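You operate a simulated robot arm through the tools that you are given. There is no shell and no other tool. Be economical: measure what you need, move in short steps, check, and stop when the job is done.

Carry out the task below with a simulated two-armed robot. There is one attempt and no reset: what you move stays moved.

JOB
Run the drip zone on the blue card for the time it gives.
Fine: one run, with the green zone valve open; shut it when the run has ended; five presses a button at most. Where these are worked on the way, their far stop is far enough and under half their travel is too little: green zone valve.

Only the result counts: the job must be done as asked and must still hold three seconds after the hand-in. Knocking over, shifting, dropping, spilling or breaking anything else fails it.

ROBOT AND FRAMES
Two 7-joint arms with fingered hands on one trunk, on a base that drives. Base frame: it is fixed to the floor where the robot stands at the start and does not move with it; the origin is under the middle of the robot, x ahead of it, y to its left, z up; the surface under the hand at the start is at about z = 860. Readings come in mm, rad, newtons and seconds.
The left shoulder is at the start at [21, 92, 1536], the right one opposite. With the tool pointing down near the work surface each hand reaches from about 100 to 320 mm from the robot's upright axis, wherever it stands, measured 20 degrees to its own side. Places, roughly: blue barrel button [2600, -3400, 300]; blue tap button [400, 0, 1200]; blue tap valve [500, 100, 1100]; blue trough valve [2300, -2300, 300]; feed dial [400, 300, 1200]; filter lock knob [2500, -2900, 100]; green mixer knob [0, 400, 900]; green start button [1000, -500, 1200]; green zone valve [600, 0, 1300]; grey pump valve [1600, -1900, 300]; grey time button [900, -400, 1200]; orange drain valve [1300, -1500, 600]; orange reel lock [1100, -800, 1400]; pump switch [1700, -2100, 300]; red inlet valve [300, 500, 1100]; red main valve [2600, -2700, 200]. Payload 2.1 kg a hand.
The tool frame of a hand sits at the grasp point between the pads (the TCP): z along the fingers, y along the line on which they close. The tips reach 20 mm beyond it. Largest opening 68 mm; the body of the gripper starts 23 mm behind the TCP. The gripper is a hand of 5 fingers: y runs from the thumb to the fingers, the wrist lies at [-10, -79, -131] in the tool frame, and closing takes about 1.5 s.
Orientation is that of the tool frame in the base frame, as [roll, pitch, yaw] about the fixed x, y, z axes, in that order (R = Rz(yaw) Ry(pitch) Rx(roll)). With the fingers straight down and the wrist toward the robot, the tool's x, y and z point along [0, 1, 0], [1, 0, 0] and [0, 0, -1] of the base frame.

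CONTROLS
- The arms move only by the tool apply_moves. It takes "left_deltas", "right_deltas" or both (then of equal length, played together; a hand with none holds still); each is a list of rows, each a list of 3 entries, a list of its own where there are three numbers: the shift along the tool's x, y, z in units of 250 mm (1.0 is 250 mm), then the turn, a rotation vector about the tool's x, y, z in units of 45 degrees (1.0 is 45 degrees), then the gripper command, from -1 (shut) to 1 (fully open), values between in proportion. In form: [[[x, y, z], [ax, ay, az], gripper], ...]. A call has 1 to 12 rows; each row is the pose to reach, as a shift and turn from the pose commanded when the call began, along the tool's axes at that moment. A call with a number of a shift or a turn outside -1 to 1 is refused whole. Rows are played at 5 a second. More than 50 mm and 0.15 rad between two rows, or a gripper value outside its range, and nothing of the call is played. Where a pose cannot be reached the arm comes as near as it can. A force on the tool above 40 N (or 10 N above the force at the start of the call, whichever is more), or a blocked arm, ends the call early, and 0.2 s more pass. The fingers move at their own pace (about 153 mm/s each) and stop on an object; they squeeze with about 22 N. The grip force told is the motor's: it shows also when the fingers shut on nothing. Time passes only in rows, and 0.2 s behind the last, so rows that repeat a pose let the fingers close. The reply holds the time, the measured pose of the TCP, the force on the tool along the base axes, the opening and the grip force, in the units named above and with some noise, with the torque about the TCP (base axes, N m) and any sound that the robot's microphone picked up, and new pictures: "views" is both (left out), scene, wrist or none (wrist: the cameras of the hands that moved).
- Cameras (640 x 400 px; columns grow to the right, rows downward): "scene" is now at [90.3, -6.6, 1674.6]; the picture's right is [-0.10, -0.99, 0.00], its down [-0.71, 0.07, -0.70] and it looks along [0.70, -0.07, -0.71] (base axes); focal length 214 px, centre (320, 200). "left" rides on the left gripper at [-54, -58, -72] in its tool frame; the picture's right is [-0.57, -0.39, 0.73], its down [0.73, -0.64, 0.23] and it looks along [0.38, 0.66, 0.65] (tool axes); focal length 226 px, centre (320, 200). "right" rides on the right gripper at [54, -58, -72] in its tool frame; the picture's right is [-0.57, 0.39, -0.73], its down [-0.73, -0.64, 0.23] and it looks along [-0.38, 0.66, 0.65] (tool axes); focal length 226 px, centre (320, 200). There is no depth. A picture from a camera that has moved, and an enlarged one, comes with that camera's place and axes in the base frame and with its lens.
- raise_lower(by): slides the trunk up (or, below 0, down) by that many mm; the arms and the scene camera ride with it, the base frame stays. It gives what a move gives, with no picture.
- steer(legs): drives the robot by 1 to 6 legs, each [ahead, left, turn to the left] in mm, mm and rad, along the robot's own axes; the way and the turn of a leg run together, so that a leg with both is an arc; at most 1500 mm and 3.142 rad a leg. The arms and the cameras ride along, it lands a little off, and it stops where it bumps. It gives what a move gives, and a new picture of the scene camera.
- preshape(shape, hand): the hand has 5 fingers and takes this shape, open, in about a second: jaw (thumb against the fingers, like two jaws); tri (thumb and two fingers); tip (a fingertip pinch); poke (one finger out to press); point (the index stretched); flat (the hand flat); cup (the hand cupped); fist (a fist). The gripper value then closes the fingers along that shape, each until it touches; the sizes above hold for jaw. It gives what a move gives, with no picture.
- pan_tilt(pan, tilt): turns the head with the scene camera to pan (to the left, within 1.501 rad either way) and tilt (down, from -0.506 to 1.204), counted from straight ahead of the robot. It gives what a move gives, and a new picture of the scene camera.
- close_up(camera, box): a new picture of the part [left, top, right, bottom] of that camera's present view, enlarged. The clock stands still meanwhile.
- close_job(): hands the job in; it is judged then, once.

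Go step by step. Nothing tells you exact positions but the pictures and the camera data: compare them with the known pose of the tool, close in by small moves and look again before you grip or let go. The budget is 120 turns and 260 pictures, counting those below and the enlarged ones. Unless the task says otherwise, let go and move clear before handing in, and close with one line.

The tools are called after "Emit:" as a command line: name --argument value ..., lists and objects as JSON in quotes. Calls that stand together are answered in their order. apply_moves: Moves the arms, as the interface text tells. Its arguments: {"type":"object","properties":{"left_deltas":{"type":"array"},"right_deltas":{"type":"array"},"views":{"type":"string","enum":["both","scene","wrist","none"]}},"required":[]} The other tools are called the same way: raise_lower (by) slides the trunk up or down; preshape (shape, hand) gives the hand a shape; steer (legs) drives the base; pan_tilt (pan, tilt) turns the head that bears the scene camera; close_up (camera, box) takes an enlarged picture of a part of a camera's view; close_job () hands the job in.

At the start:

```text
t: 0.0
left_ee_pos: [395.7, 154.9, 1548.6]
left_tool_rot: [-3.141, -0.001, 1.571]
left_wrist_force: [-0.5, 0.5, 0.2]
left_ft_torque: [0.02, 0.0, -0.02]
left_gripper_width: 67.7
left_grip_force: 0.1
left_shape: jaw
right_ee_pos: [352.0, -195.7, 1514.8]
right_tool_rot: [3.141, -0.001, 1.571]
right_wrist_force: [-0.2, -0.4, 0.3]
right_ft_torque: [0.02, 0.01, 0.0]
right_gripper_width: 67.4
right_grip_force: 0.0
right_shape: jaw
trunk travel left (down, up): [-775.0, 129.0]
robot x, y, heading: [-0.7, 3.5, 0.001]
head pan, tilt: [-0.105, 0.794]
```

scene: 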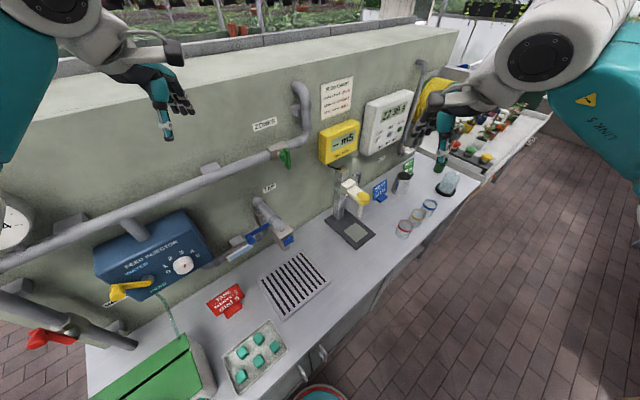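
right: 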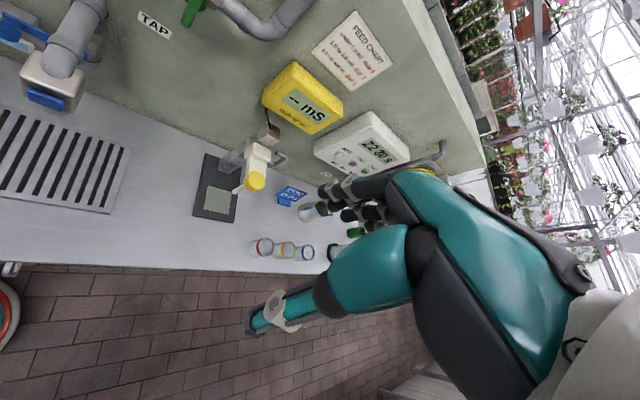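
left: 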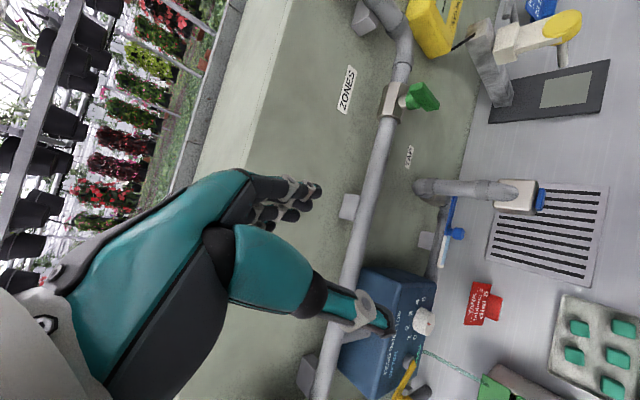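

I see a wall with a feed chart, a yellow mS meter, a white controller with a display and buttons, and small cards on the bench. I'll enlarge the cards, the controller and the valve.

Emit:
close_up --camera "scene" --box '[350, 80, 430, 210]'

Emit:
close_up --camera "right" --box '[260, 100, 420, 220]'

Emit:
close_up --camera "scene" --box '[240, 70, 360, 180]'

```text
3.08 times, centred on (390, 145) of scene
camera zoom: at [90.3, -6.6, 1674.6], right [-0.1, -0.99, 0.0], down [-0.71, 0.07, -0.7], along [0.7, -0.07, -0.71], focal length 660 px, centre (105, 369)
```

zoom: 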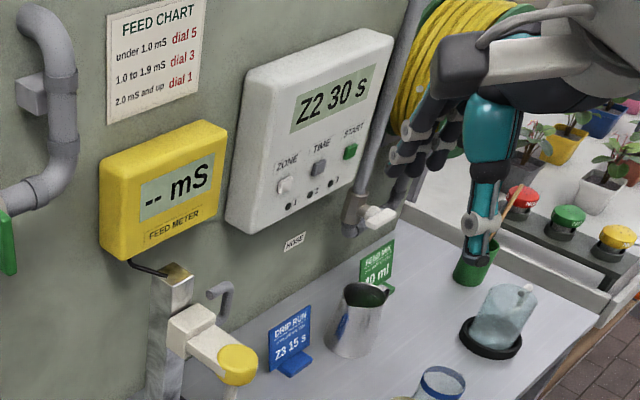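

```text
3.33 times, centred on (340, 160) of right
camera zoom: at [294.0, -142.5, 1587.2], right [0.39, -0.57, 0.73], down [-0.64, -0.73, -0.23], along [0.66, -0.38, -0.65], focal length 754 px, centre (253, 333)
```

zoom: 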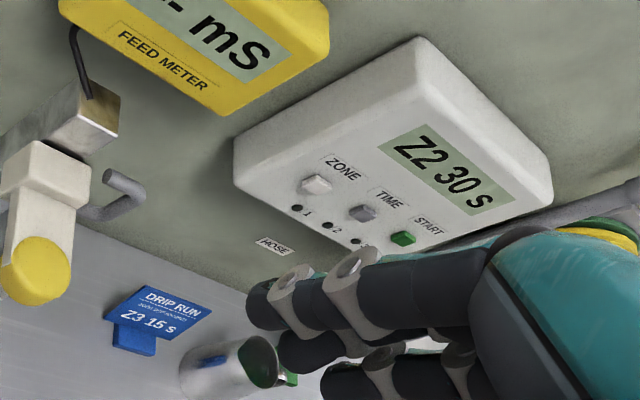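

```text
3.64 times, centred on (300, 125) of scene
camera zoom: at [90.3, -6.6, 1674.6], right [-0.1, -0.99, 0.0], down [-0.71, 0.07, -0.7], along [0.7, -0.07, -0.71], focal length 780 px, centre (393, 473)
```

zoom: 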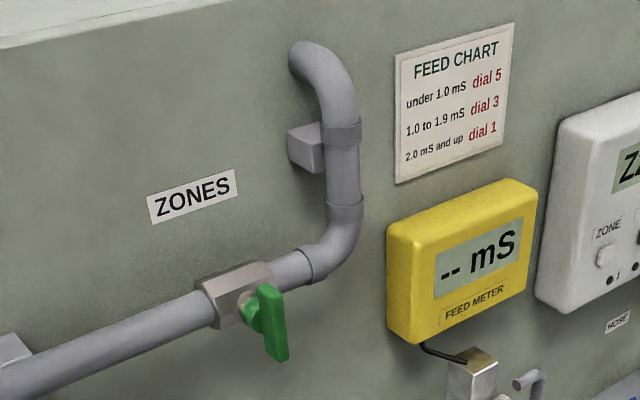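

The card asks for Z3, 15 s, and the controller shows Z2 30 s. The wall runs obliquely to the robot, so I need to turn left and slide right; first I'll read the fine print and check the floor.

Emit:
close_up --camera "scene" --box '[368, 172, 404, 206]'

Emit:
pan_tilt --pan -0.7 --tilt 1.2

Emit:
pan_tilt --pan 0.5 --tilt 1.0

```text
11.76 times, centred on (386, 189) of scene
camera zoom: at [90.3, -6.6, 1674.6], right [-0.1, -0.99, 0.0], down [-0.71, 0.07, -0.7], along [0.7, -0.07, -0.71], focal length 2523 px, centre (-456, 329)
```

zoom: 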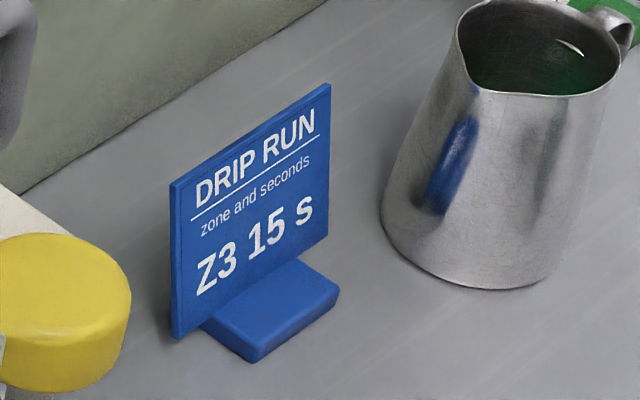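

```text
t: 1.0
left_ee_pos: [396.0, 155.0, 1547.6]
left_tool_rot: [-3.14, -0.001, 1.572]
left_wrist_force: [0.6, 0.5, -0.2]
left_ft_torque: [0.01, 0.01, 0.02]
left_gripper_width: 67.5
left_grip_force: 0.1
left_shape: jaw
right_ee_pos: [351.9, -196.5, 1515.1]
right_tool_rot: [-3.141, 0.0, 1.571]
right_wrist_force: [-0.8, 0.1, -0.6]
right_ft_torque: [-0.01, -0.02, -0.02]
right_gripper_width: 67.5
right_grip_force: 0.1
right_shape: jaw
trunk travel left (down, up): [-775.0, 129.0]
robot x, y, heading: [-1.8, 2.0, -0.002]
head pan, tilt: [-0.7, 1.201]
camera scene: at [52.8, -34.1, 1646.5], right [-0.64, -0.77, 0.0], down [-0.71, 0.6, -0.36], along [0.28, -0.23, -0.93], focal length 214 px, centre (320, 200)
```

scene: 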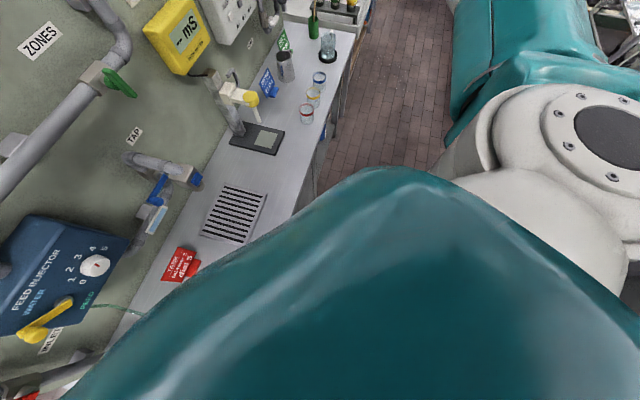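

```text
t: 2.4
left_ee_pos: [395.4, 155.6, 1549.6]
left_tool_rot: [-3.141, 0.0, 1.572]
left_wrist_force: [-1.1, 0.0, 0.3]
left_ft_torque: [0.0, -0.01, 0.0]
left_gripper_width: 67.8
left_grip_force: 0.0
left_shape: jaw
right_ee_pos: [351.4, -197.6, 1514.8]
right_tool_rot: [3.141, 0.002, 1.571]
right_wrist_force: [0.3, 0.2, 0.3]
right_ft_torque: [-0.02, -0.01, -0.03]
right_gripper_width: 67.7
right_grip_force: 0.1
right_shape: jaw
trunk travel left (down, up): [-775.0, 129.0]
robot x, y, heading: [-0.3, -2.3, 0.001]
head pan, tilt: [0.499, 1.0]
camera scene: at [71.1, 35.2, 1659.1], right [0.48, -0.88, 0.0], down [-0.74, -0.4, -0.54], along [0.47, 0.26, -0.84], focal length 214 px, centre (320, 200)
```

scene: 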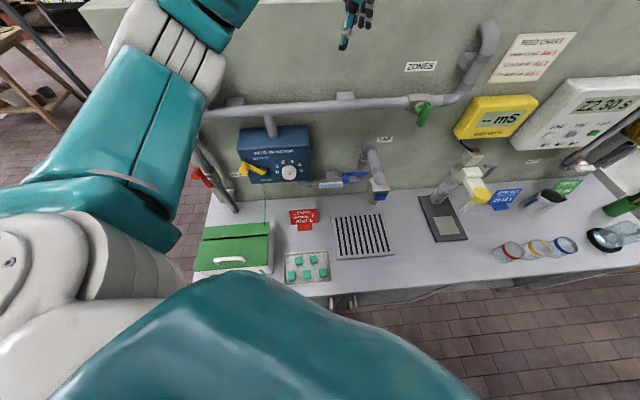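

The floor is clear and the wall faces heading about 0.596, with the bench edge 188 mm from the robot's axis. I'll turn to face the wall and then slide right, so that the valve lies to my left and the controller to my right.

Emit:
steer --legs '[[-20, 0, 0], [0, 0, 0.596], [0, -560, 0]]'

Emit:
pan_tilt --pan 0 --tilt 0.7

```text
t: 7.6
left_ee_pos: [534.4, -110.3, 1549.2]
left_tool_rot: [-3.141, 0.001, 2.175]
left_wrist_force: [-0.5, -0.3, -0.1]
left_ft_torque: [-0.01, 0.0, 0.01]
left_gripper_width: 67.8
left_grip_force: 0.0
left_shape: jaw
right_ee_pos: [698.2, -425.4, 1515.8]
right_tool_rot: [3.141, 0.0, 2.173]
right_wrist_force: [-0.5, -0.9, -1.0]
right_ft_torque: [-0.01, -0.03, -0.01]
right_gripper_width: 68.0
right_grip_force: 0.0
right_shape: jaw
trunk travel left (down, up): [-775.0, 129.0]
robot x, y, heading: [294.2, -460.9, 0.602]
head pan, tilt: [0.499, 1.0]
camera scene: at [336.3, -392.7, 1659.1], right [0.89, -0.45, 0.0], down [-0.38, -0.75, -0.54], along [0.24, 0.48, -0.84], focal length 214 px, centre (320, 200)
```

scene: 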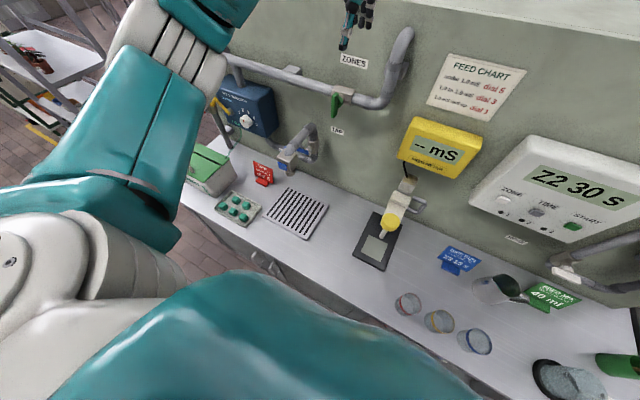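

```text
t: 8.6
left_ee_pos: [534.3, -110.8, 1549.0]
left_tool_rot: [3.14, 0.0, 2.173]
left_wrist_force: [0.2, 0.3, 0.0]
left_ft_torque: [-0.01, -0.02, 0.03]
left_gripper_width: 67.7
left_grip_force: 0.0
left_shape: jaw
right_ee_pos: [696.9, -424.0, 1514.3]
right_tool_rot: [-3.141, 0.001, 2.173]
right_wrist_force: [0.0, -0.5, -0.3]
right_ft_torque: [0.0, 0.01, -0.01]
right_gripper_width: 67.7
right_grip_force: 0.1
right_shape: jaw
trunk travel left (down, up): [-775.0, 129.0]
robot x, y, heading: [294.0, -463.6, 0.605]
head pan, tilt: [0.0, 0.7]
camera scene: at [374.4, -406.2, 1682.4], right [0.57, -0.82, 0.0], down [-0.53, -0.37, -0.76], along [0.63, 0.43, -0.64], focal length 214 px, centre (320, 200)
```

scene: 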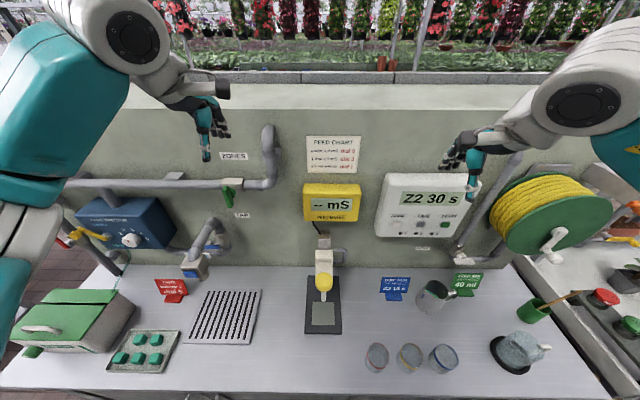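

Now facing the wall squarely, about 632 mm ahead of the robot's axis; buttons at about z 1212, valve about z 1345. I'll lower the trunk so both are at a comfortable height and set the right hand to poke.

Emit:
raise_lower --by -200

Emit:
preshape --hand "right" --shape "poke"

Emit:
pan_tilt --pan 0 --tilt 0.5

Emit:
close_up --camera "scene" --box '[360, 120, 520, 260]'

Emit:
close_up --camera "scene" --box '[180, 100, 300, 220]'

```text
t: 10.7
left_ee_pos: [533.8, -109.2, 1349.6]
left_tool_rot: [3.14, 0.001, 2.172]
left_wrist_force: [-0.4, -0.2, 0.2]
left_ft_torque: [0.0, -0.01, 0.0]
left_gripper_width: 67.6
left_grip_force: 0.1
left_shape: jaw
right_ee_pos: [697.2, -425.4, 1315.7]
right_tool_rot: [-3.14, 0.0, 2.173]
right_wrist_force: [-0.1, 0.0, 0.6]
right_ft_torque: [0.0, -0.01, 0.02]
right_gripper_width: 67.9
right_grip_force: 0.0
right_shape: jaw
trunk travel left (down, up): [-575.0, 329.0]
robot x, y, heading: [299.5, -461.7, 0.602]
head pan, tilt: [0.0, 0.7]
```

```text
t: 11.6
left_ee_pos: [535.1, -111.3, 1349.0]
left_tool_rot: [3.141, -0.001, 2.174]
left_wrist_force: [-0.5, 0.3, 1.1]
left_ft_torque: [0.0, 0.05, -0.02]
left_gripper_width: 67.5
left_grip_force: 0.0
left_shape: jaw
right_ee_pos: [697.1, -425.2, 1314.4]
right_tool_rot: [3.141, -0.001, 2.173]
right_wrist_force: [-0.1, 0.6, 0.0]
right_ft_torque: [-0.02, 0.03, 0.02]
right_gripper_width: 0.1
right_grip_force: 0.0
right_shape: poke
trunk travel left (down, up): [-575.0, 329.0]
robot x, y, heading: [296.7, -462.8, 0.606]
head pan, tilt: [0.0, 0.7]
```

```text
t: 12.4
left_ee_pos: [534.7, -109.6, 1348.7]
left_tool_rot: [-3.142, 0.0, 2.173]
left_wrist_force: [-0.5, 0.4, 0.7]
left_ft_torque: [-0.04, 0.01, -0.02]
left_gripper_width: 67.8
left_grip_force: 0.2
left_shape: jaw
right_ee_pos: [697.0, -425.0, 1315.1]
right_tool_rot: [3.141, 0.0, 2.173]
right_wrist_force: [-1.1, -0.1, 0.0]
right_ft_torque: [0.02, 0.01, 0.02]
right_gripper_width: 0.0
right_grip_force: 0.0
right_shape: poke
trunk travel left (down, up): [-575.0, 329.0]
robot x, y, heading: [297.4, -460.9, 0.601]
head pan, tilt: [0.0, 0.499]
camera scene: at [383.5, -400.0, 1500.0], right [0.57, -0.82, 0.0], down [-0.4, -0.27, -0.88], along [0.72, 0.5, -0.48], focal length 214 px, centre (320, 200)
```

scene: 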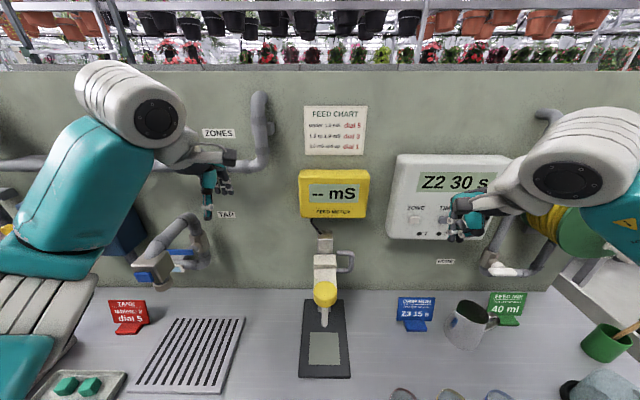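

```text
2.86 times, centred on (440, 190) of scene
camera zoom: at [383.5, -400.0, 1500.0], right [0.57, -0.82, 0.0], down [-0.4, -0.27, -0.88], along [0.72, 0.5, -0.48], focal length 613 px, centre (-23, 229)
```

zoom: 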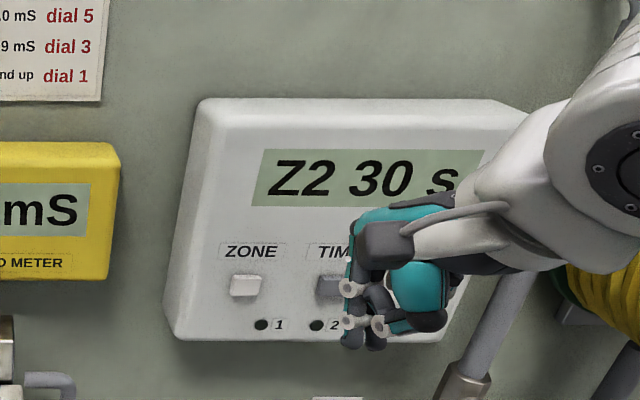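

```text
3.33 times, centred on (240, 160) of scene
camera zoom: at [383.5, -400.0, 1500.0], right [0.57, -0.82, 0.0], down [-0.4, -0.27, -0.88], along [0.72, 0.5, -0.48], focal length 715 px, centre (587, 333)
```

zoom: 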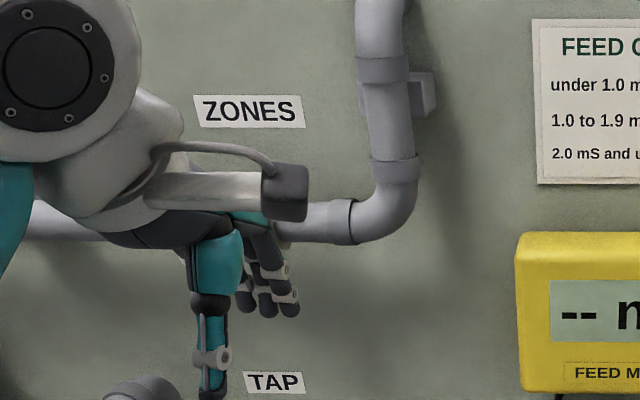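

The right forearm hides the buttons. I'll tip the right hand up to point at the wall in two halves, moving it right and down toward the button row but still well clear of it.

Emit:
apply_moves --right_deltas '[[[0, 0, 0], [-0.167, 0, 0], -1], [[-0.03, 0, 0.03], [-0.333, 0, 0], -1], [[-0.07, 0, 0.07], [-0.5, 0, 0], -1], [[-0.11, 0, 0.11], [-0.667, 0, 0], -1], [[-0.15, 0, 0.15], [-0.833, 0, 0], -1], [[-0.2, 0, 0.2], [-1, 0, 0], -1], [[-0.2, 0, 0.2], [-1, 0, 0], -1]]' --views "none"

Emit:
apply_moves --right_deltas '[[[0, 0, 0], [-0.167, 0, 0], -1], [[0, 0, 0], [-0.333, 0, 0], -1], [[0, 0, 0], [-0.5, 0, 0], -1], [[0, 0, 0], [-0.667, 0, 0], -1], [[0, 0, 0], [-0.833, 0, 0], -1], [[0, 0, 0], [-1, 0, 0], -1], [[0, 0, 0], [-1, 0, 0], -1]]'

```text
t: 14.0
left_ee_pos: [534.6, -110.5, 1349.4]
left_tool_rot: [-3.141, 0.0, 2.174]
left_wrist_force: [0.5, 0.3, -0.6]
left_ft_torque: [-0.02, -0.04, 0.01]
left_gripper_width: 67.6
left_grip_force: 0.0
left_shape: jaw
right_ee_pos: [723.3, -466.6, 1280.9]
right_tool_rot: [2.467, 0.038, 2.158]
right_wrist_force: [0.5, -0.2, 0.3]
right_ft_torque: [-0.02, 0.03, -0.02]
right_gripper_width: 0.0
right_grip_force: 0.0
right_shape: poke
right hand out of reach, approached as far as the arm can: row 6, 7
trunk travel left (down, up): [-575.0, 329.0]
robot x, y, heading: [294.5, -462.9, 0.602]
head pan, tilt: [0.0, 0.499]
```

```text
t: 15.6
left_ee_pos: [532.5, -112.4, 1350.4]
left_tool_rot: [3.14, 0.0, 2.174]
left_wrist_force: [1.0, -1.2, 0.6]
left_ft_torque: [0.01, 0.0, 0.01]
left_gripper_width: 67.7
left_grip_force: 0.0
left_shape: jaw
right_ee_pos: [730.6, -519.9, 1320.6]
right_tool_rot: [2.285, 0.141, 2.11]
right_wrist_force: [0.4, 0.4, 0.4]
right_ft_torque: [0.02, -0.04, -0.01]
right_gripper_width: 0.2
right_grip_force: 0.1
right_shape: poke
right hand out of reach, approached as far as the arm can: row 1, 2, 3, 4, 5, 6, 7
trunk travel left (down, up): [-575.0, 329.0]
robot x, y, heading: [298.2, -462.0, 0.6]
head pan, tilt: [0.0, 0.499]
camera scene: at [382.1, -402.2, 1500.2], right [0.57, -0.82, 0.0], down [-0.39, -0.27, -0.88], along [0.72, 0.5, -0.48], focal length 214 px, centre (320, 200)
camera right: at [623.8, -521.9, 1316.3], right [-0.02, -0.54, 0.84], down [0.21, -0.83, -0.53], along [0.98, 0.16, 0.13], focal length 226 px, centre (320, 200)
```

scene: 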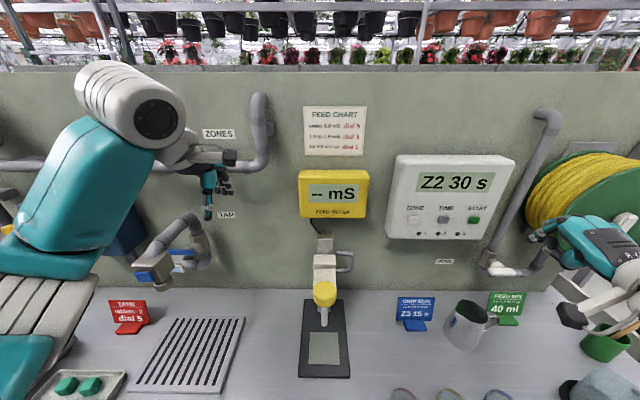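
right: 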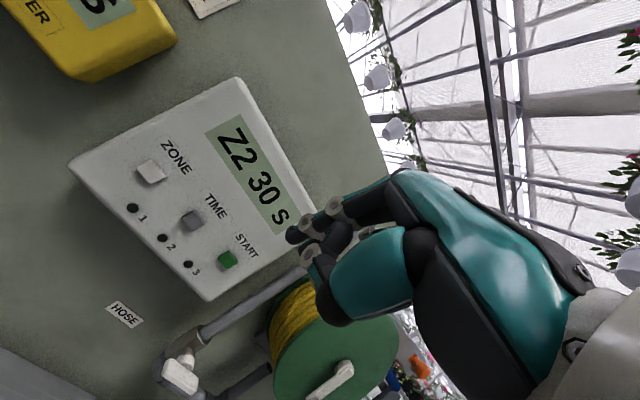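

The pictures triangulate well: ZONE at about (889,-339,1198), TIME (930,-402,1196), START about (971,-465,1196). Pointing fully level is out of reach here, so I'll tilt the hand back and bring it left, to see which pose now counts as commanded.

Emit:
apply_moves --right_deltas '[[[0.06, 0, 0], [0.167, 0, 0], -1], [[0.12, 0, 0], [0.333, 0, 0], -1], [[0.2, 0, 0], [0.5, 0, 0], -1], [[0.26, 0, 0], [0.667, 0, 0], -1], [[0.34, 0, 0], [0.833, 0, 0], -1], [[0.4, 0, 0], [1, 0, 0], -1], [[0.4, 0, 0], [1, 0, 0], -1]]'

```text
t: 17.2
left_ee_pos: [534.3, -111.0, 1349.8]
left_tool_rot: [3.141, -0.001, 2.173]
left_wrist_force: [-0.2, 0.2, 0.3]
left_ft_torque: [-0.01, -0.02, -0.03]
left_gripper_width: 67.7
left_grip_force: 0.1
left_shape: jaw
right_ee_pos: [681.6, -435.7, 1304.0]
right_tool_rot: [3.074, 0.14, 2.109]
right_wrist_force: [0.4, 0.5, 1.3]
right_ft_torque: [0.01, 0.02, -0.01]
right_gripper_width: 0.0
right_grip_force: 0.0
right_shape: poke
trunk travel left (down, up): [-575.0, 329.0]
robot x, y, heading: [296.0, -463.5, 0.597]
head pan, tilt: [0.0, 0.499]
camera scene: at [383.5, -400.2, 1500.1], right [0.57, -0.82, 0.0], down [-0.39, -0.27, -0.88], along [0.72, 0.5, -0.48], focal length 214 px, centre (320, 200)
camera right: at [594.6, -412.8, 1363.6], right [0.52, -0.22, 0.82], down [-0.14, -0.98, -0.17], along [0.84, -0.03, -0.54], focal length 226 px, centre (320, 200)
```

scene: 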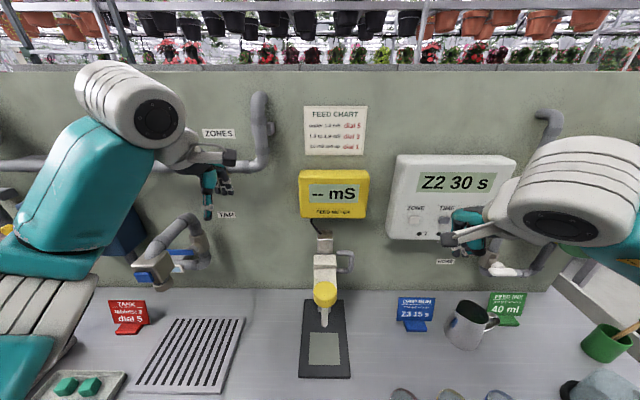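
right: 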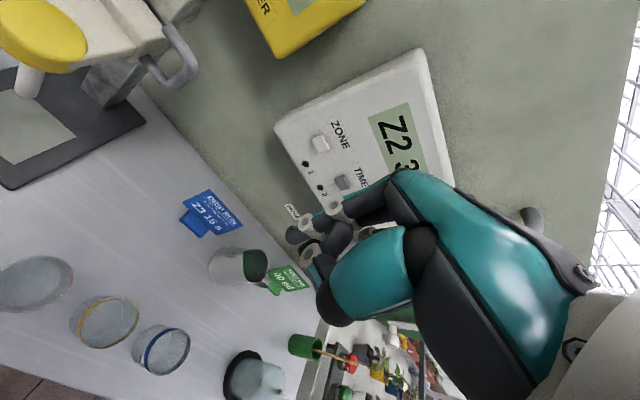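

The commanded pose follows the pose actually reached, good. Let me look closely at the poking finger.

Emit:
close_up --camera "right" --box '[260, 160, 420, 340]'

Emit:
close_up --camera "scene" --box '[400, 180, 540, 280]'

```text
2.22 times, centred on (340, 250) of right
camera zoom: at [594.6, -412.8, 1363.6], right [0.52, -0.22, 0.82], down [-0.14, -0.98, -0.17], along [0.84, -0.03, -0.54], focal length 502 px, centre (276, 89)
```

zoom: 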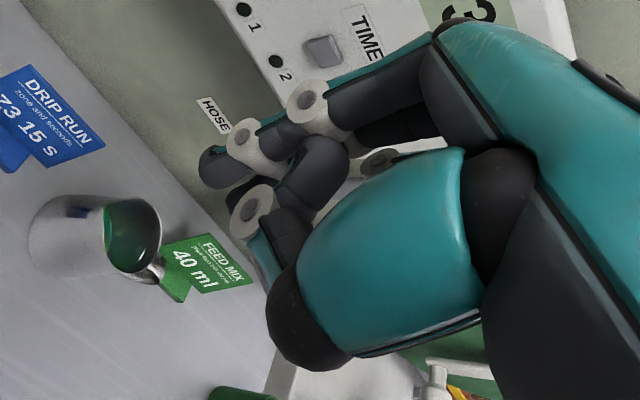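

```text
4.00 times, centred on (470, 230) of scene
camera zoom: at [383.5, -400.2, 1500.1], right [0.57, -0.82, 0.0], down [-0.39, -0.27, -0.88], along [0.72, 0.5, -0.48], focal length 858 px, centre (-280, 80)
```

zoom: 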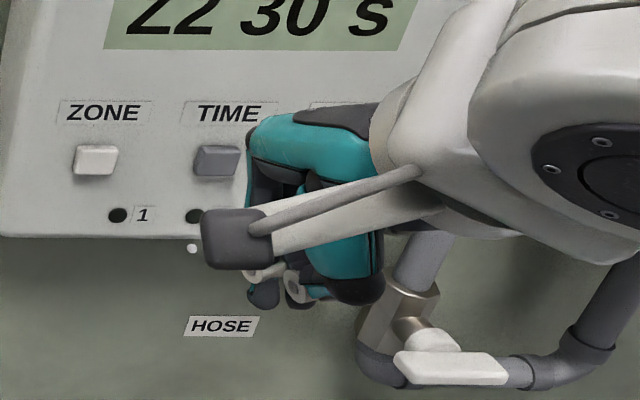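

With gripper at -1 the hand is a curled fist; I'll open the shape to extend the poking finger, and drive right 150 mm so the buttons lie 85–235 mm to the right.

Emit:
apply_moves --right_deltas '[[[0, 0, 0], [0, 0, 0], 1], [[0, 0, 0], [-0.15, 0, 0], 1], [[0, 0, 0], [-0.3, 0, 0], 1], [[0, 0, 0], [-0.45, 0, 0], 1], [[0, 0, 0], [-0.6, 0, 0], 1], [[0, 0, 0], [-0.6, 0, 0], 1]]' --views "none"

Emit:
steer --legs '[[0, -150, 0]]'

Emit:
close_up --camera "right" --box '[0, 0, 640, 400]'

```text
t: 18.6
left_ee_pos: [533.2, -109.6, 1350.2]
left_tool_rot: [3.142, -0.001, 2.173]
left_wrist_force: [0.1, -0.8, 0.1]
left_ft_torque: [0.02, -0.02, -0.04]
left_gripper_width: 67.7
left_grip_force: 0.1
left_shape: jaw
right_ee_pos: [681.4, -434.0, 1303.9]
right_tool_rot: [2.6, 0.141, 2.11]
right_wrist_force: [0.3, 0.5, 0.8]
right_ft_torque: [0.05, -0.01, -0.01]
right_gripper_width: 0.3
right_grip_force: 0.1
right_shape: poke
trunk travel left (down, up): [-575.0, 329.0]
robot x, y, heading: [295.6, -462.8, 0.601]
head pan, tilt: [0.0, 0.499]
```

```text
t: 19.9
left_ee_pos: [620.9, -234.7, 1349.0]
left_tool_rot: [3.141, 0.001, 2.175]
left_wrist_force: [-0.1, 0.0, -0.2]
left_ft_torque: [-0.02, 0.04, 0.0]
left_gripper_width: 67.7
left_grip_force: 0.0
left_shape: jaw
right_ee_pos: [767.1, -558.6, 1303.2]
right_tool_rot: [2.602, 0.14, 2.111]
right_wrist_force: [0.4, 0.1, -0.6]
right_ft_torque: [0.0, 0.01, -0.02]
right_gripper_width: 0.0
right_grip_force: 0.1
right_shape: poke
trunk travel left (down, up): [-575.0, 329.0]
robot x, y, heading: [381.7, -589.1, 0.602]
head pan, tilt: [0.0, 0.499]
camera scene: at [470.0, -525.7, 1500.1], right [0.57, -0.82, 0.0], down [-0.39, -0.27, -0.88], along [0.72, 0.5, -0.48], focal length 214 px, centre (320, 200)
```

scene: 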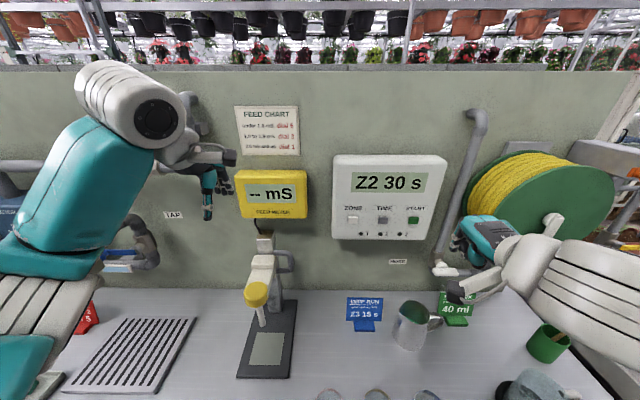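

```text
1.00 times, centred on (320, 200) of right (not enlarged: the box is as wide or as high as the picture)
camera zoom: at [663.6, -553.9, 1327.8], right [0.19, -0.4, 0.89], down [0.04, -0.91, -0.42], along [0.98, 0.12, -0.16], focal length 226 px, centre (320, 200)
```

zoom: 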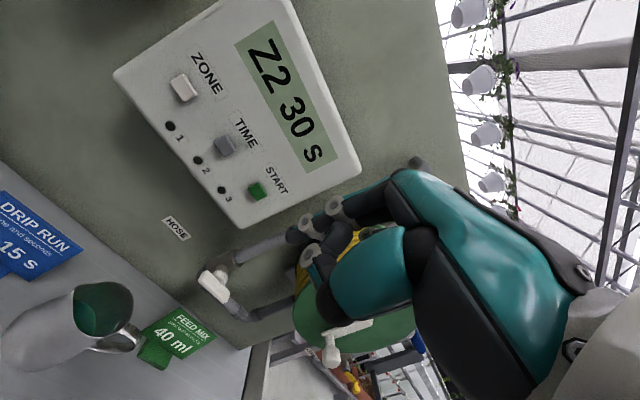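

The poke fingertip lies about 25 mm beyond the TCP. In the robot's frame ZONE is now 560 mm ahead and 81 mm right; I'll bring the hand in front of it at about 50° tilt, 90 mm short of the panel.

Emit:
apply_moves --right_deltas '[[[0.087, 0.052, 0.078], [-0.085, 0.032, 0.004], 1], [[0.173, 0.104, 0.157], [-0.17, 0.065, 0.008], 1], [[0.26, 0.157, 0.235], [-0.255, 0.097, 0.012], 1], [[0.346, 0.209, 0.313], [-0.34, 0.129, 0.015], 1], [[0.433, 0.261, 0.392], [-0.425, 0.162, 0.019], 1], [[0.519, 0.313, 0.47], [-0.51, 0.194, 0.023], 1], [[0.519, 0.313, 0.47], [-0.51, 0.194, 0.023], 1]]'

```text
t: 21.6
left_ee_pos: [620.9, -236.6, 1347.9]
left_tool_rot: [-3.141, 0.0, 2.176]
left_wrist_force: [-0.5, -0.6, -0.3]
left_ft_torque: [0.0, -0.04, 0.01]
left_gripper_width: 67.7
left_grip_force: 0.0
left_shape: jaw
right_ee_pos: [770.3, -336.0, 1270.3]
right_tool_rot: [2.207, 0.016, 2.194]
right_wrist_force: [-0.3, 0.6, -0.4]
right_ft_torque: [-0.01, 0.01, -0.02]
right_gripper_width: 0.0
right_grip_force: 0.1
right_shape: poke
right hand out of reach, approached as far as the arm can: row 2, 3, 4, 5, 6, 7
trunk travel left (down, up): [-575.0, 329.0]
robot x, y, heading: [385.1, -585.7, 0.603]
head pan, tilt: [0.0, 0.499]
camera scene: at [469.7, -525.7, 1500.1], right [0.57, -0.82, 0.0], down [-0.39, -0.27, -0.88], along [0.72, 0.5, -0.48], focal length 214 px, centre (320, 200)
camera right: at [663.8, -346.5, 1265.4], right [0.04, -0.66, 0.75], down [0.27, -0.72, -0.64], along [0.96, 0.23, 0.15], focal length 226 px, centre (320, 200)
```

scene: 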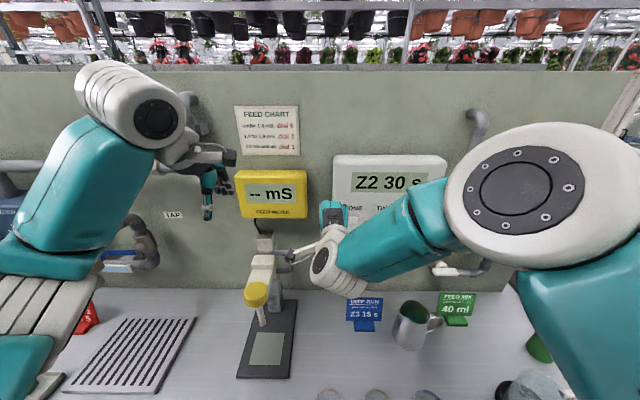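
right: 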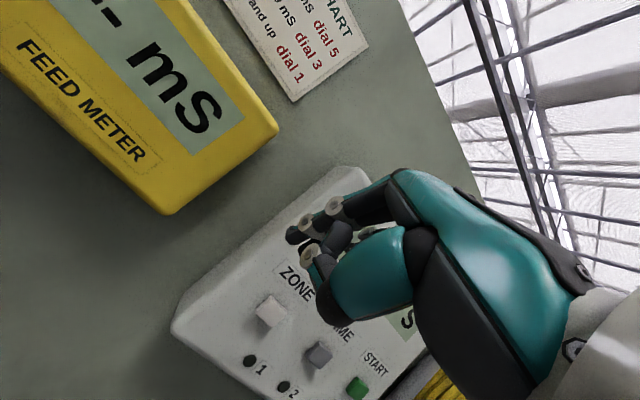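

The arm is folded too tightly so close to the wall, which limits the wrist. I'll back the base up 130 mm so that the arm can stretch out, then try again.

Emit:
steer --legs '[[-130, 0, 0]]'

```text
t: 22.8
left_ee_pos: [511.2, -308.9, 1349.8]
left_tool_rot: [3.139, 0.0, 2.174]
left_wrist_force: [-0.2, 0.4, 0.9]
left_ft_torque: [-0.01, 0.01, -0.04]
left_gripper_width: 67.9
left_grip_force: 0.0
left_shape: jaw
right_ee_pos: [661.1, -409.8, 1269.8]
right_tool_rot: [2.209, 0.016, 2.197]
right_wrist_force: [-0.3, 0.2, -0.1]
right_ft_torque: [-0.02, -0.01, 0.0]
right_gripper_width: 0.1
right_grip_force: 0.1
right_shape: poke
trunk travel left (down, up): [-575.0, 329.0]
robot x, y, heading: [274.4, -660.7, 0.599]
head pan, tilt: [0.0, 0.499]
camera scene: at [361.1, -599.1, 1500.2], right [0.57, -0.82, 0.0], down [-0.39, -0.27, -0.88], along [0.72, 0.5, -0.48], focal length 214 px, centre (320, 200)
```

scene: 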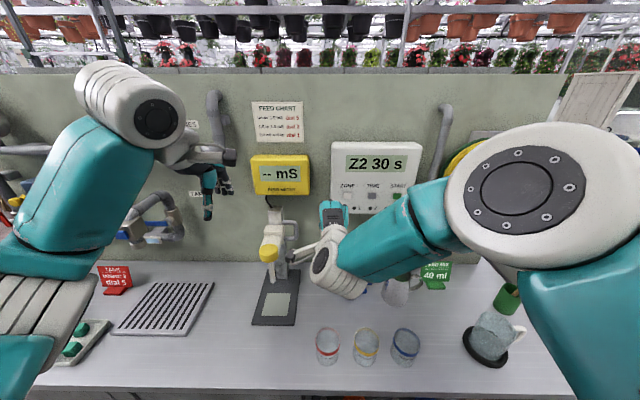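

ZONE is now about 688 mm ahead and 83 mm right. I'll stretch the hand to about 100 mm short of it.

Emit:
apply_moves --right_deltas '[[[-0.071, 0.03, 0.115], [0, 0, 0], 1], [[-0.142, 0.059, 0.23], [0, 0, 0], 1], [[-0.213, 0.089, 0.345], [0, 0, 0], 1], [[-0.284, 0.118, 0.46], [0, 0, 0], 1], [[-0.284, 0.118, 0.46], [0, 0, 0], 1]]'

```text
t: 24.0
left_ee_pos: [512.8, -307.7, 1349.5]
left_tool_rot: [3.14, 0.001, 2.174]
left_wrist_force: [0.0, 0.5, -0.1]
left_ft_torque: [-0.03, 0.02, 0.0]
left_gripper_width: 67.7
left_grip_force: 0.0
left_shape: jaw
right_ee_pos: [788.1, -377.9, 1248.3]
right_tool_rot: [2.229, 0.02, 2.182]
right_wrist_force: [0.4, 0.3, 0.1]
right_ft_torque: [-0.02, -0.01, 0.01]
right_gripper_width: 0.0
right_grip_force: 0.1
right_shape: poke
right hand out of reach, approached as far as the arm can: row 1, 2, 3, 4, 5
trunk travel left (down, up): [-575.0, 329.0]
robot x, y, heading: [274.0, -663.0, 0.604]
head pan, tilt: [0.0, 0.499]
camera scene: at [361.6, -597.1, 1500.1], right [0.57, -0.82, 0.0], down [-0.39, -0.27, -0.88], along [0.72, 0.5, -0.48], focal length 214 px, centre (320, 200)
camera right: at [681.8, -385.7, 1246.3], right [0.04, -0.65, 0.76], down [0.25, -0.73, -0.63], along [0.97, 0.22, 0.14], focal length 226 px, centre (320, 200)
```

scene: 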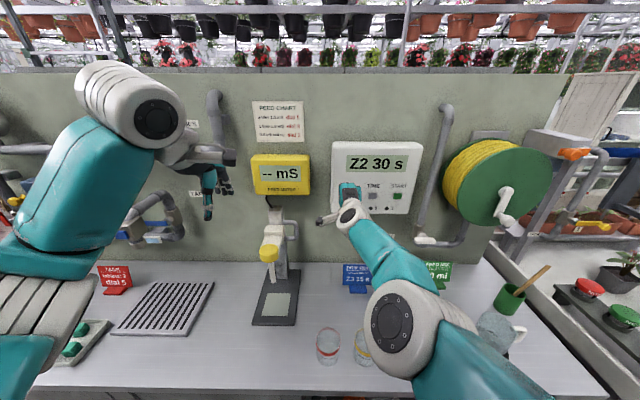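
right: 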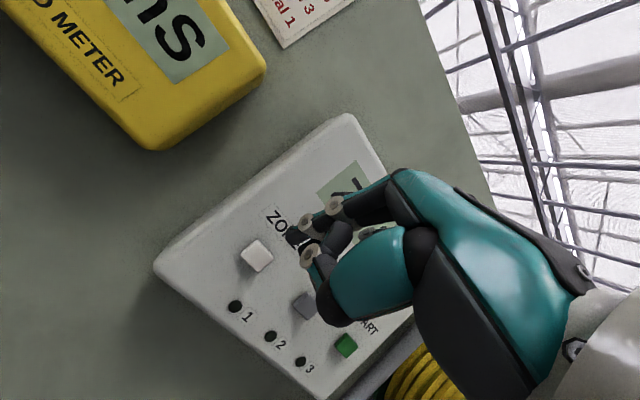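

The arm has unfolded nicely with the fingertip about 85 mm in front of the panel, 25 mm left of and above ZONE. I'll line it up, staying about 40 mm off.

Emit:
apply_moves --right_deltas '[[[-0.056, -0.011, 0.11], [0, 0, 0], 1], [[-0.112, -0.022, 0.22], [0, 0, 0], 1], [[-0.112, -0.022, 0.22], [0, 0, 0], 1]]'

Emit:
close_up --camera "scene" --box '[310, 130, 450, 240]'

```text
t: 24.8
left_ee_pos: [511.6, -307.9, 1349.2]
left_tool_rot: [3.141, 0.001, 2.175]
left_wrist_force: [-0.4, 0.4, 0.8]
left_ft_torque: [0.0, 0.02, -0.01]
left_gripper_width: 67.9
left_grip_force: 0.0
left_shape: jaw
right_ee_pos: [789.0, -377.1, 1253.7]
right_tool_rot: [2.225, 0.017, 2.184]
right_wrist_force: [0.3, 0.3, -0.2]
right_ft_torque: [0.01, 0.0, -0.01]
right_gripper_width: 0.1
right_grip_force: 0.1
right_shape: poke
right hand out of reach, approached as far as the arm can: row 1, 2, 3
trunk travel left (down, up): [-575.0, 329.0]
robot x, y, heading: [274.6, -662.0, 0.603]
head pan, tilt: [0.0, 0.499]
camera scene: at [362.2, -598.3, 1500.1], right [0.57, -0.82, 0.0], down [-0.39, -0.27, -0.88], along [0.72, 0.5, -0.48], focal length 214 px, centre (320, 200)
camera right: at [683.4, -386.9, 1251.0], right [0.04, -0.65, 0.76], down [0.26, -0.73, -0.63], along [0.97, 0.22, 0.14], focal length 226 px, centre (320, 200)
```

scene: 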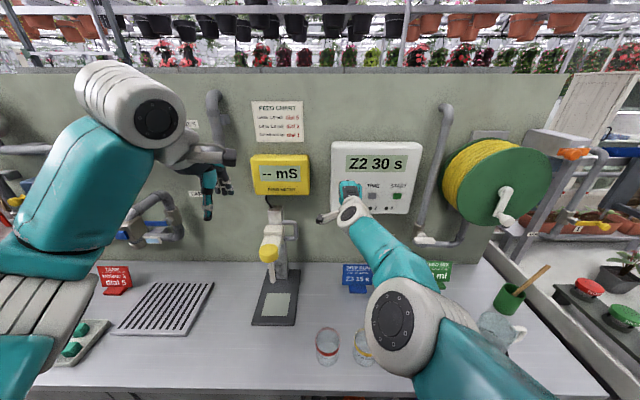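
right: 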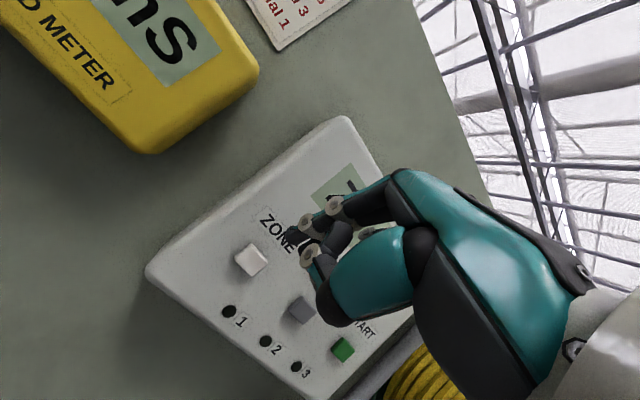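

```text
3.64 times, centred on (380, 185) of scene
camera zoom: at [362.2, -598.3, 1500.1], right [0.57, -0.82, 0.0], down [-0.39, -0.27, -0.88], along [0.72, 0.5, -0.48], focal length 780 px, centre (102, 254)
```

zoom: 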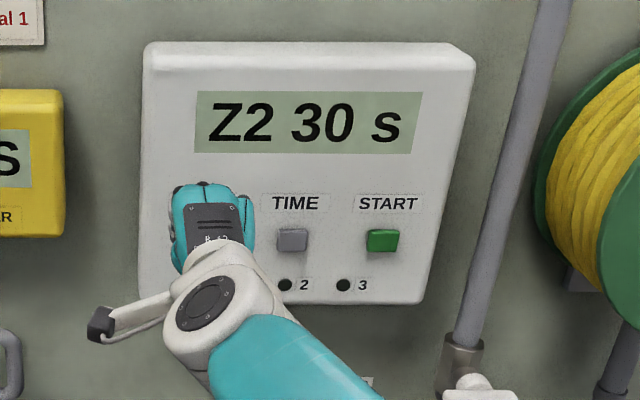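

The forearm now rises toward the hand, so a more level hand should suit the wrist better; I'll try tilting it up.

Emit:
apply_moves --right_deltas '[[[0, 0, 0], [-0.15, 0, 0], 1], [[0, 0, 0], [-0.3, 0, 0], 1], [[0, 0, 0], [-0.45, 0, 0], 1], [[0, 0, 0], [-0.6, 0, 0], 1], [[0, 0, 0], [-0.6, 0, 0], 1]]'

```text
t: 26.0
left_ee_pos: [512.5, -308.2, 1348.9]
left_tool_rot: [-3.139, -0.001, 2.175]
left_wrist_force: [0.3, 0.2, 0.6]
left_ft_torque: [-0.01, -0.01, 0.02]
left_gripper_width: 67.7
left_grip_force: 0.0
left_shape: jaw
right_ee_pos: [721.0, -325.1, 1366.9]
right_tool_rot: [1.866, -0.001, 2.13]
right_wrist_force: [0.4, -0.1, 0.5]
right_ft_torque: [-0.04, 0.0, -0.05]
right_gripper_width: 0.0
right_grip_force: 0.0
right_shape: poke
right hand out of reach, approached as far as the arm can: row 1, 2, 3, 4, 5
trunk travel left (down, up): [-575.0, 329.0]
robot x, y, heading: [274.9, -659.1, 0.599]
head pan, tilt: [0.0, 0.499]
camera scene: at [362.6, -598.6, 1500.0], right [0.57, -0.82, 0.0], down [-0.39, -0.27, -0.88], along [0.72, 0.5, -0.48], focal length 214 px, centre (320, 200)
camera right: at [619.7, -324.6, 1332.1], right [-0.19, -0.79, 0.58], down [0.41, -0.6, -0.68], along [0.89, 0.11, 0.44], focal length 226 px, centre (320, 200)
```

scene: 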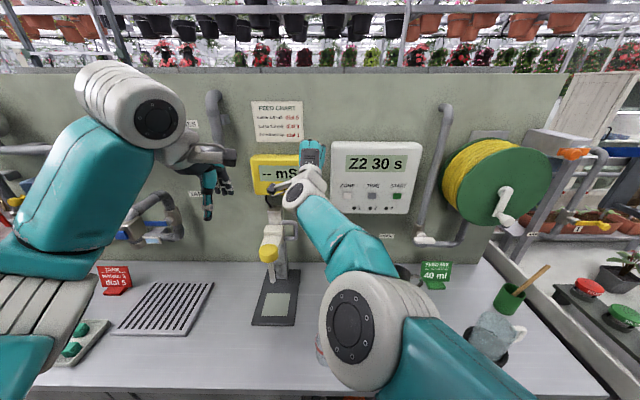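
right: 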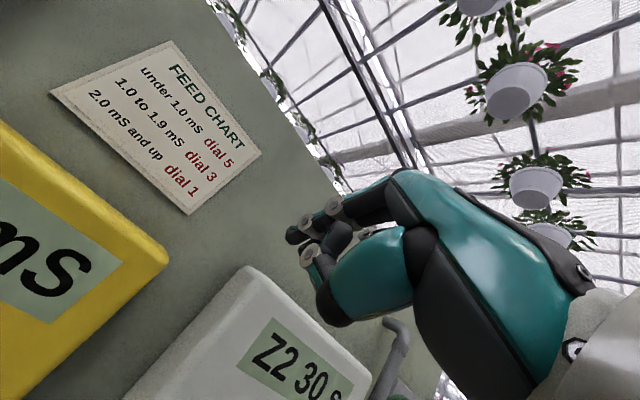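

A nearly level hand works at z≈1367, i.e. just above shoulder height. So I'll shift the hand right in this posture, then lower the trunk until it's at button height.

Emit:
apply_moves --right_deltas '[[[-0.14, 0, 0], [0, 0, 0], 1], [[-0.28, 0, 0], [0, 0, 0], 1], [[-0.42, 0, 0], [0, 0, 0], 1], [[-0.42, 0, 0], [0, 0, 0], 1]]'

```text
t: 27.0
left_ee_pos: [512.7, -307.8, 1349.4]
left_tool_rot: [-3.141, 0.0, 2.175]
left_wrist_force: [0.0, -0.8, -0.3]
left_ft_torque: [0.04, 0.01, 0.02]
left_gripper_width: 67.5
left_grip_force: 0.1
left_shape: jaw
right_ee_pos: [720.4, -324.6, 1366.5]
right_tool_rot: [1.87, -0.001, 2.129]
right_wrist_force: [0.1, -0.3, 0.3]
right_ft_torque: [0.03, -0.01, 0.0]
right_gripper_width: 0.2
right_grip_force: 0.0
right_shape: poke
right hand out of reach, approached as far as the arm can: row 1, 2, 3, 4
trunk travel left (down, up): [-575.0, 329.0]
robot x, y, heading: [274.1, -660.7, 0.599]
head pan, tilt: [0.0, 0.499]
camera scene: at [362.2, -598.3, 1500.1], right [0.57, -0.82, 0.0], down [-0.39, -0.27, -0.88], along [0.72, 0.5, -0.48], focal length 214 px, centre (320, 200)
camera right: at [619.5, -324.6, 1332.0], right [-0.19, -0.79, 0.58], down [0.41, -0.6, -0.68], along [0.89, 0.11, 0.44], focal length 226 px, centre (320, 200)
```

scene: 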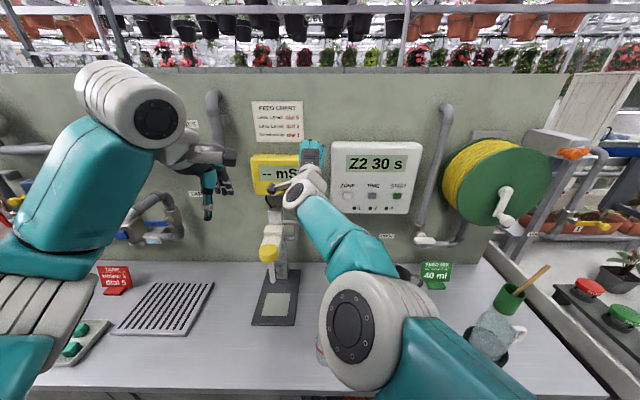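
right: 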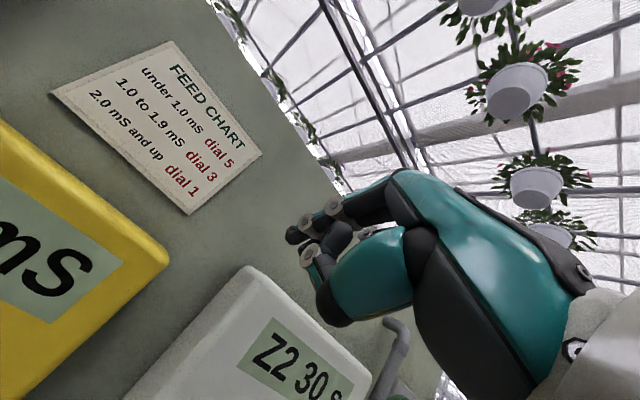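

The wrist range is the limit: the lower the hand is below the shoulder, the more it must point down. I'll lower the trunk 100 mm and aim for a tilt around 55°, which still leaves the fingertip foremost.

Emit:
raise_lower --by -100

Emit:
apply_moves --right_deltas '[[[-0.1, 0, 0.02], [0.1, 0.02, 0], 1], [[-0.2, 0, 0.04], [0.2, 0.03, -0.02], 1], [[-0.3, -0.02, 0.06], [0.3, 0.05, -0.03], 1], [[-0.43, -0.06, 0.2], [0.38, 0.05, -0.03], 1], [[-0.43, -0.06, 0.2], [0.38, 0.05, -0.03], 1]]'

```text
t: 28.4
left_ee_pos: [512.1, -308.3, 1250.2]
left_tool_rot: [3.139, 0.0, 2.177]
left_wrist_force: [1.1, 0.1, 1.2]
left_ft_torque: [-0.01, 0.05, 0.03]
left_gripper_width: 67.6
left_grip_force: 0.0
left_shape: jaw
right_ee_pos: [724.9, -322.9, 1254.4]
right_tool_rot: [1.891, 0.001, 2.128]
right_wrist_force: [-0.8, -0.1, 0.0]
right_ft_torque: [-0.01, -0.02, 0.0]
right_gripper_width: 0.1
right_grip_force: 0.0
right_shape: poke
trunk travel left (down, up): [-475.0, 429.0]
robot x, y, heading: [274.6, -659.5, 0.601]
head pan, tilt: [0.0, 0.499]
```

```text
t: 29.6
left_ee_pos: [511.9, -308.7, 1248.4]
left_tool_rot: [-3.141, 0.001, 2.173]
left_wrist_force: [0.3, -0.5, -0.5]
left_ft_torque: [0.0, 0.03, 0.01]
left_gripper_width: 67.6
left_grip_force: 0.1
left_shape: jaw
right_ee_pos: [818.6, -390.9, 1222.9]
right_tool_rot: [2.19, 0.003, 2.177]
right_wrist_force: [-0.4, -0.2, -0.2]
right_ft_torque: [0.02, 0.0, 0.01]
right_gripper_width: 0.0
right_grip_force: 0.3
right_shape: poke
right hand out of reach, approached as far as the arm can: row 1, 2, 3
trunk travel left (down, up): [-475.0, 429.0]
robot x, y, heading: [275.5, -655.7, 0.602]
head pan, tilt: [0.0, 0.499]
camera scene: at [367.6, -594.6, 1399.8], right [0.57, -0.82, 0.0], down [-0.39, -0.27, -0.88], along [0.72, 0.5, -0.48], focal length 214 px, centre (320, 200)
camera right: at [711.4, -398.1, 1217.0], right [0.02, -0.67, 0.74], down [0.27, -0.71, -0.65], along [0.96, 0.21, 0.17], focal length 226 px, centre (320, 200)
```

scene: 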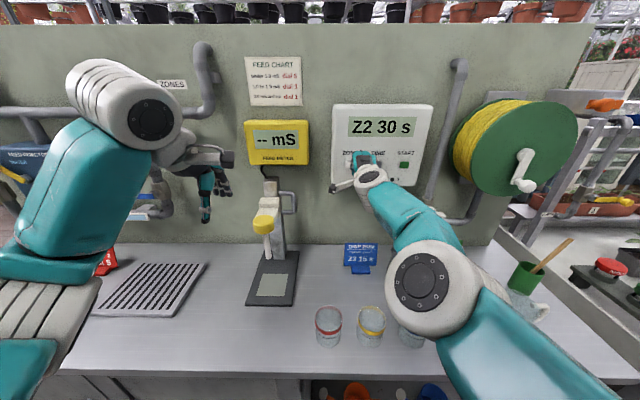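
right: 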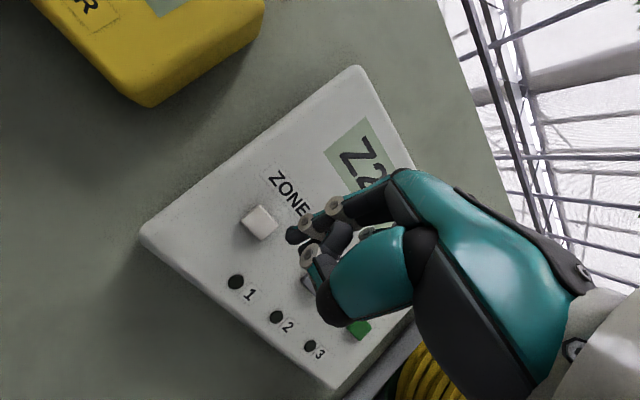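

The hand is now in reach, with the fingertip about 66 mm straight in front of ZONE. I'll advance 56 mm and check the alignment.

Emit:
apply_moves --right_deltas '[[[-0.006, 0.044, 0.106], [0, 0, 0], 1], [[-0.012, 0.088, 0.212], [0, 0, 0], 1], [[-0.012, 0.088, 0.212], [0, 0, 0], 1]]' --views "wrist"

Emit:
close_up --camera "right" --box '[200, 120, 400, 300]'

```text
t: 30.4
left_ee_pos: [512.5, -308.6, 1248.5]
left_tool_rot: [3.141, -0.001, 2.174]
left_wrist_force: [0.3, -0.3, -0.5]
left_ft_torque: [0.01, 0.0, -0.05]
left_gripper_width: 67.4
left_grip_force: 0.1
left_shape: jaw
right_ee_pos: [821.0, -394.6, 1215.7]
right_tool_rot: [2.187, 0.004, 2.176]
right_wrist_force: [0.1, -0.1, 0.6]
right_ft_torque: [-0.01, -0.01, 0.01]
right_gripper_width: 0.2
right_grip_force: 0.1
right_shape: poke
right hand out of reach, approached as far as the arm can: row 1, 2, 3
trunk travel left (down, up): [-475.0, 429.0]
robot x, y, heading: [274.9, -666.5, 0.599]
head pan, tilt: [0.0, 0.499]
camera right: at [714.3, -403.6, 1210.4], right [0.02, -0.67, 0.74], down [0.27, -0.71, -0.65], along [0.96, 0.21, 0.17], focal length 226 px, centre (320, 200)
```

right: 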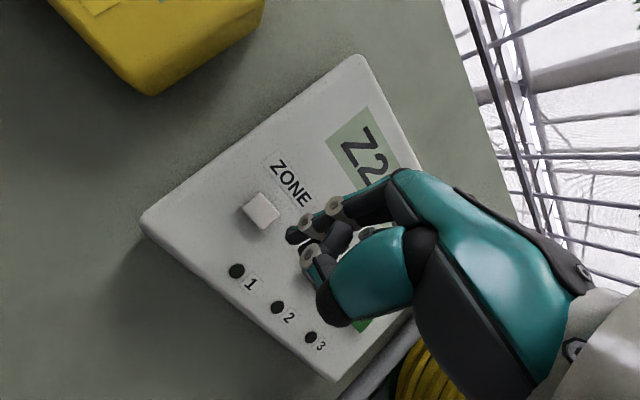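

```text
2.22 times, centred on (300, 210) of right
camera zoom: at [714.3, -403.6, 1210.4], right [0.02, -0.67, 0.74], down [0.27, -0.71, -0.65], along [0.96, 0.21, 0.17], focal length 502 px, centre (364, 178)
```

zoom: 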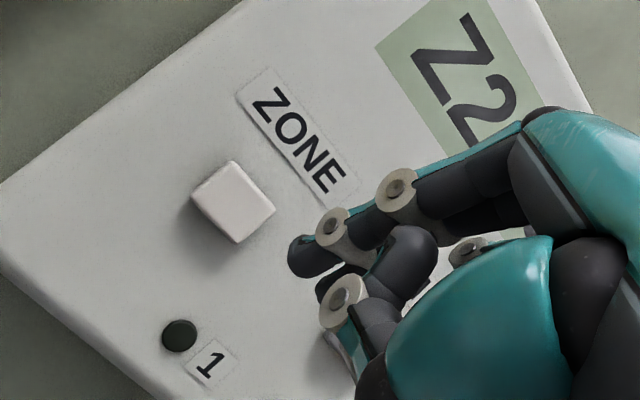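

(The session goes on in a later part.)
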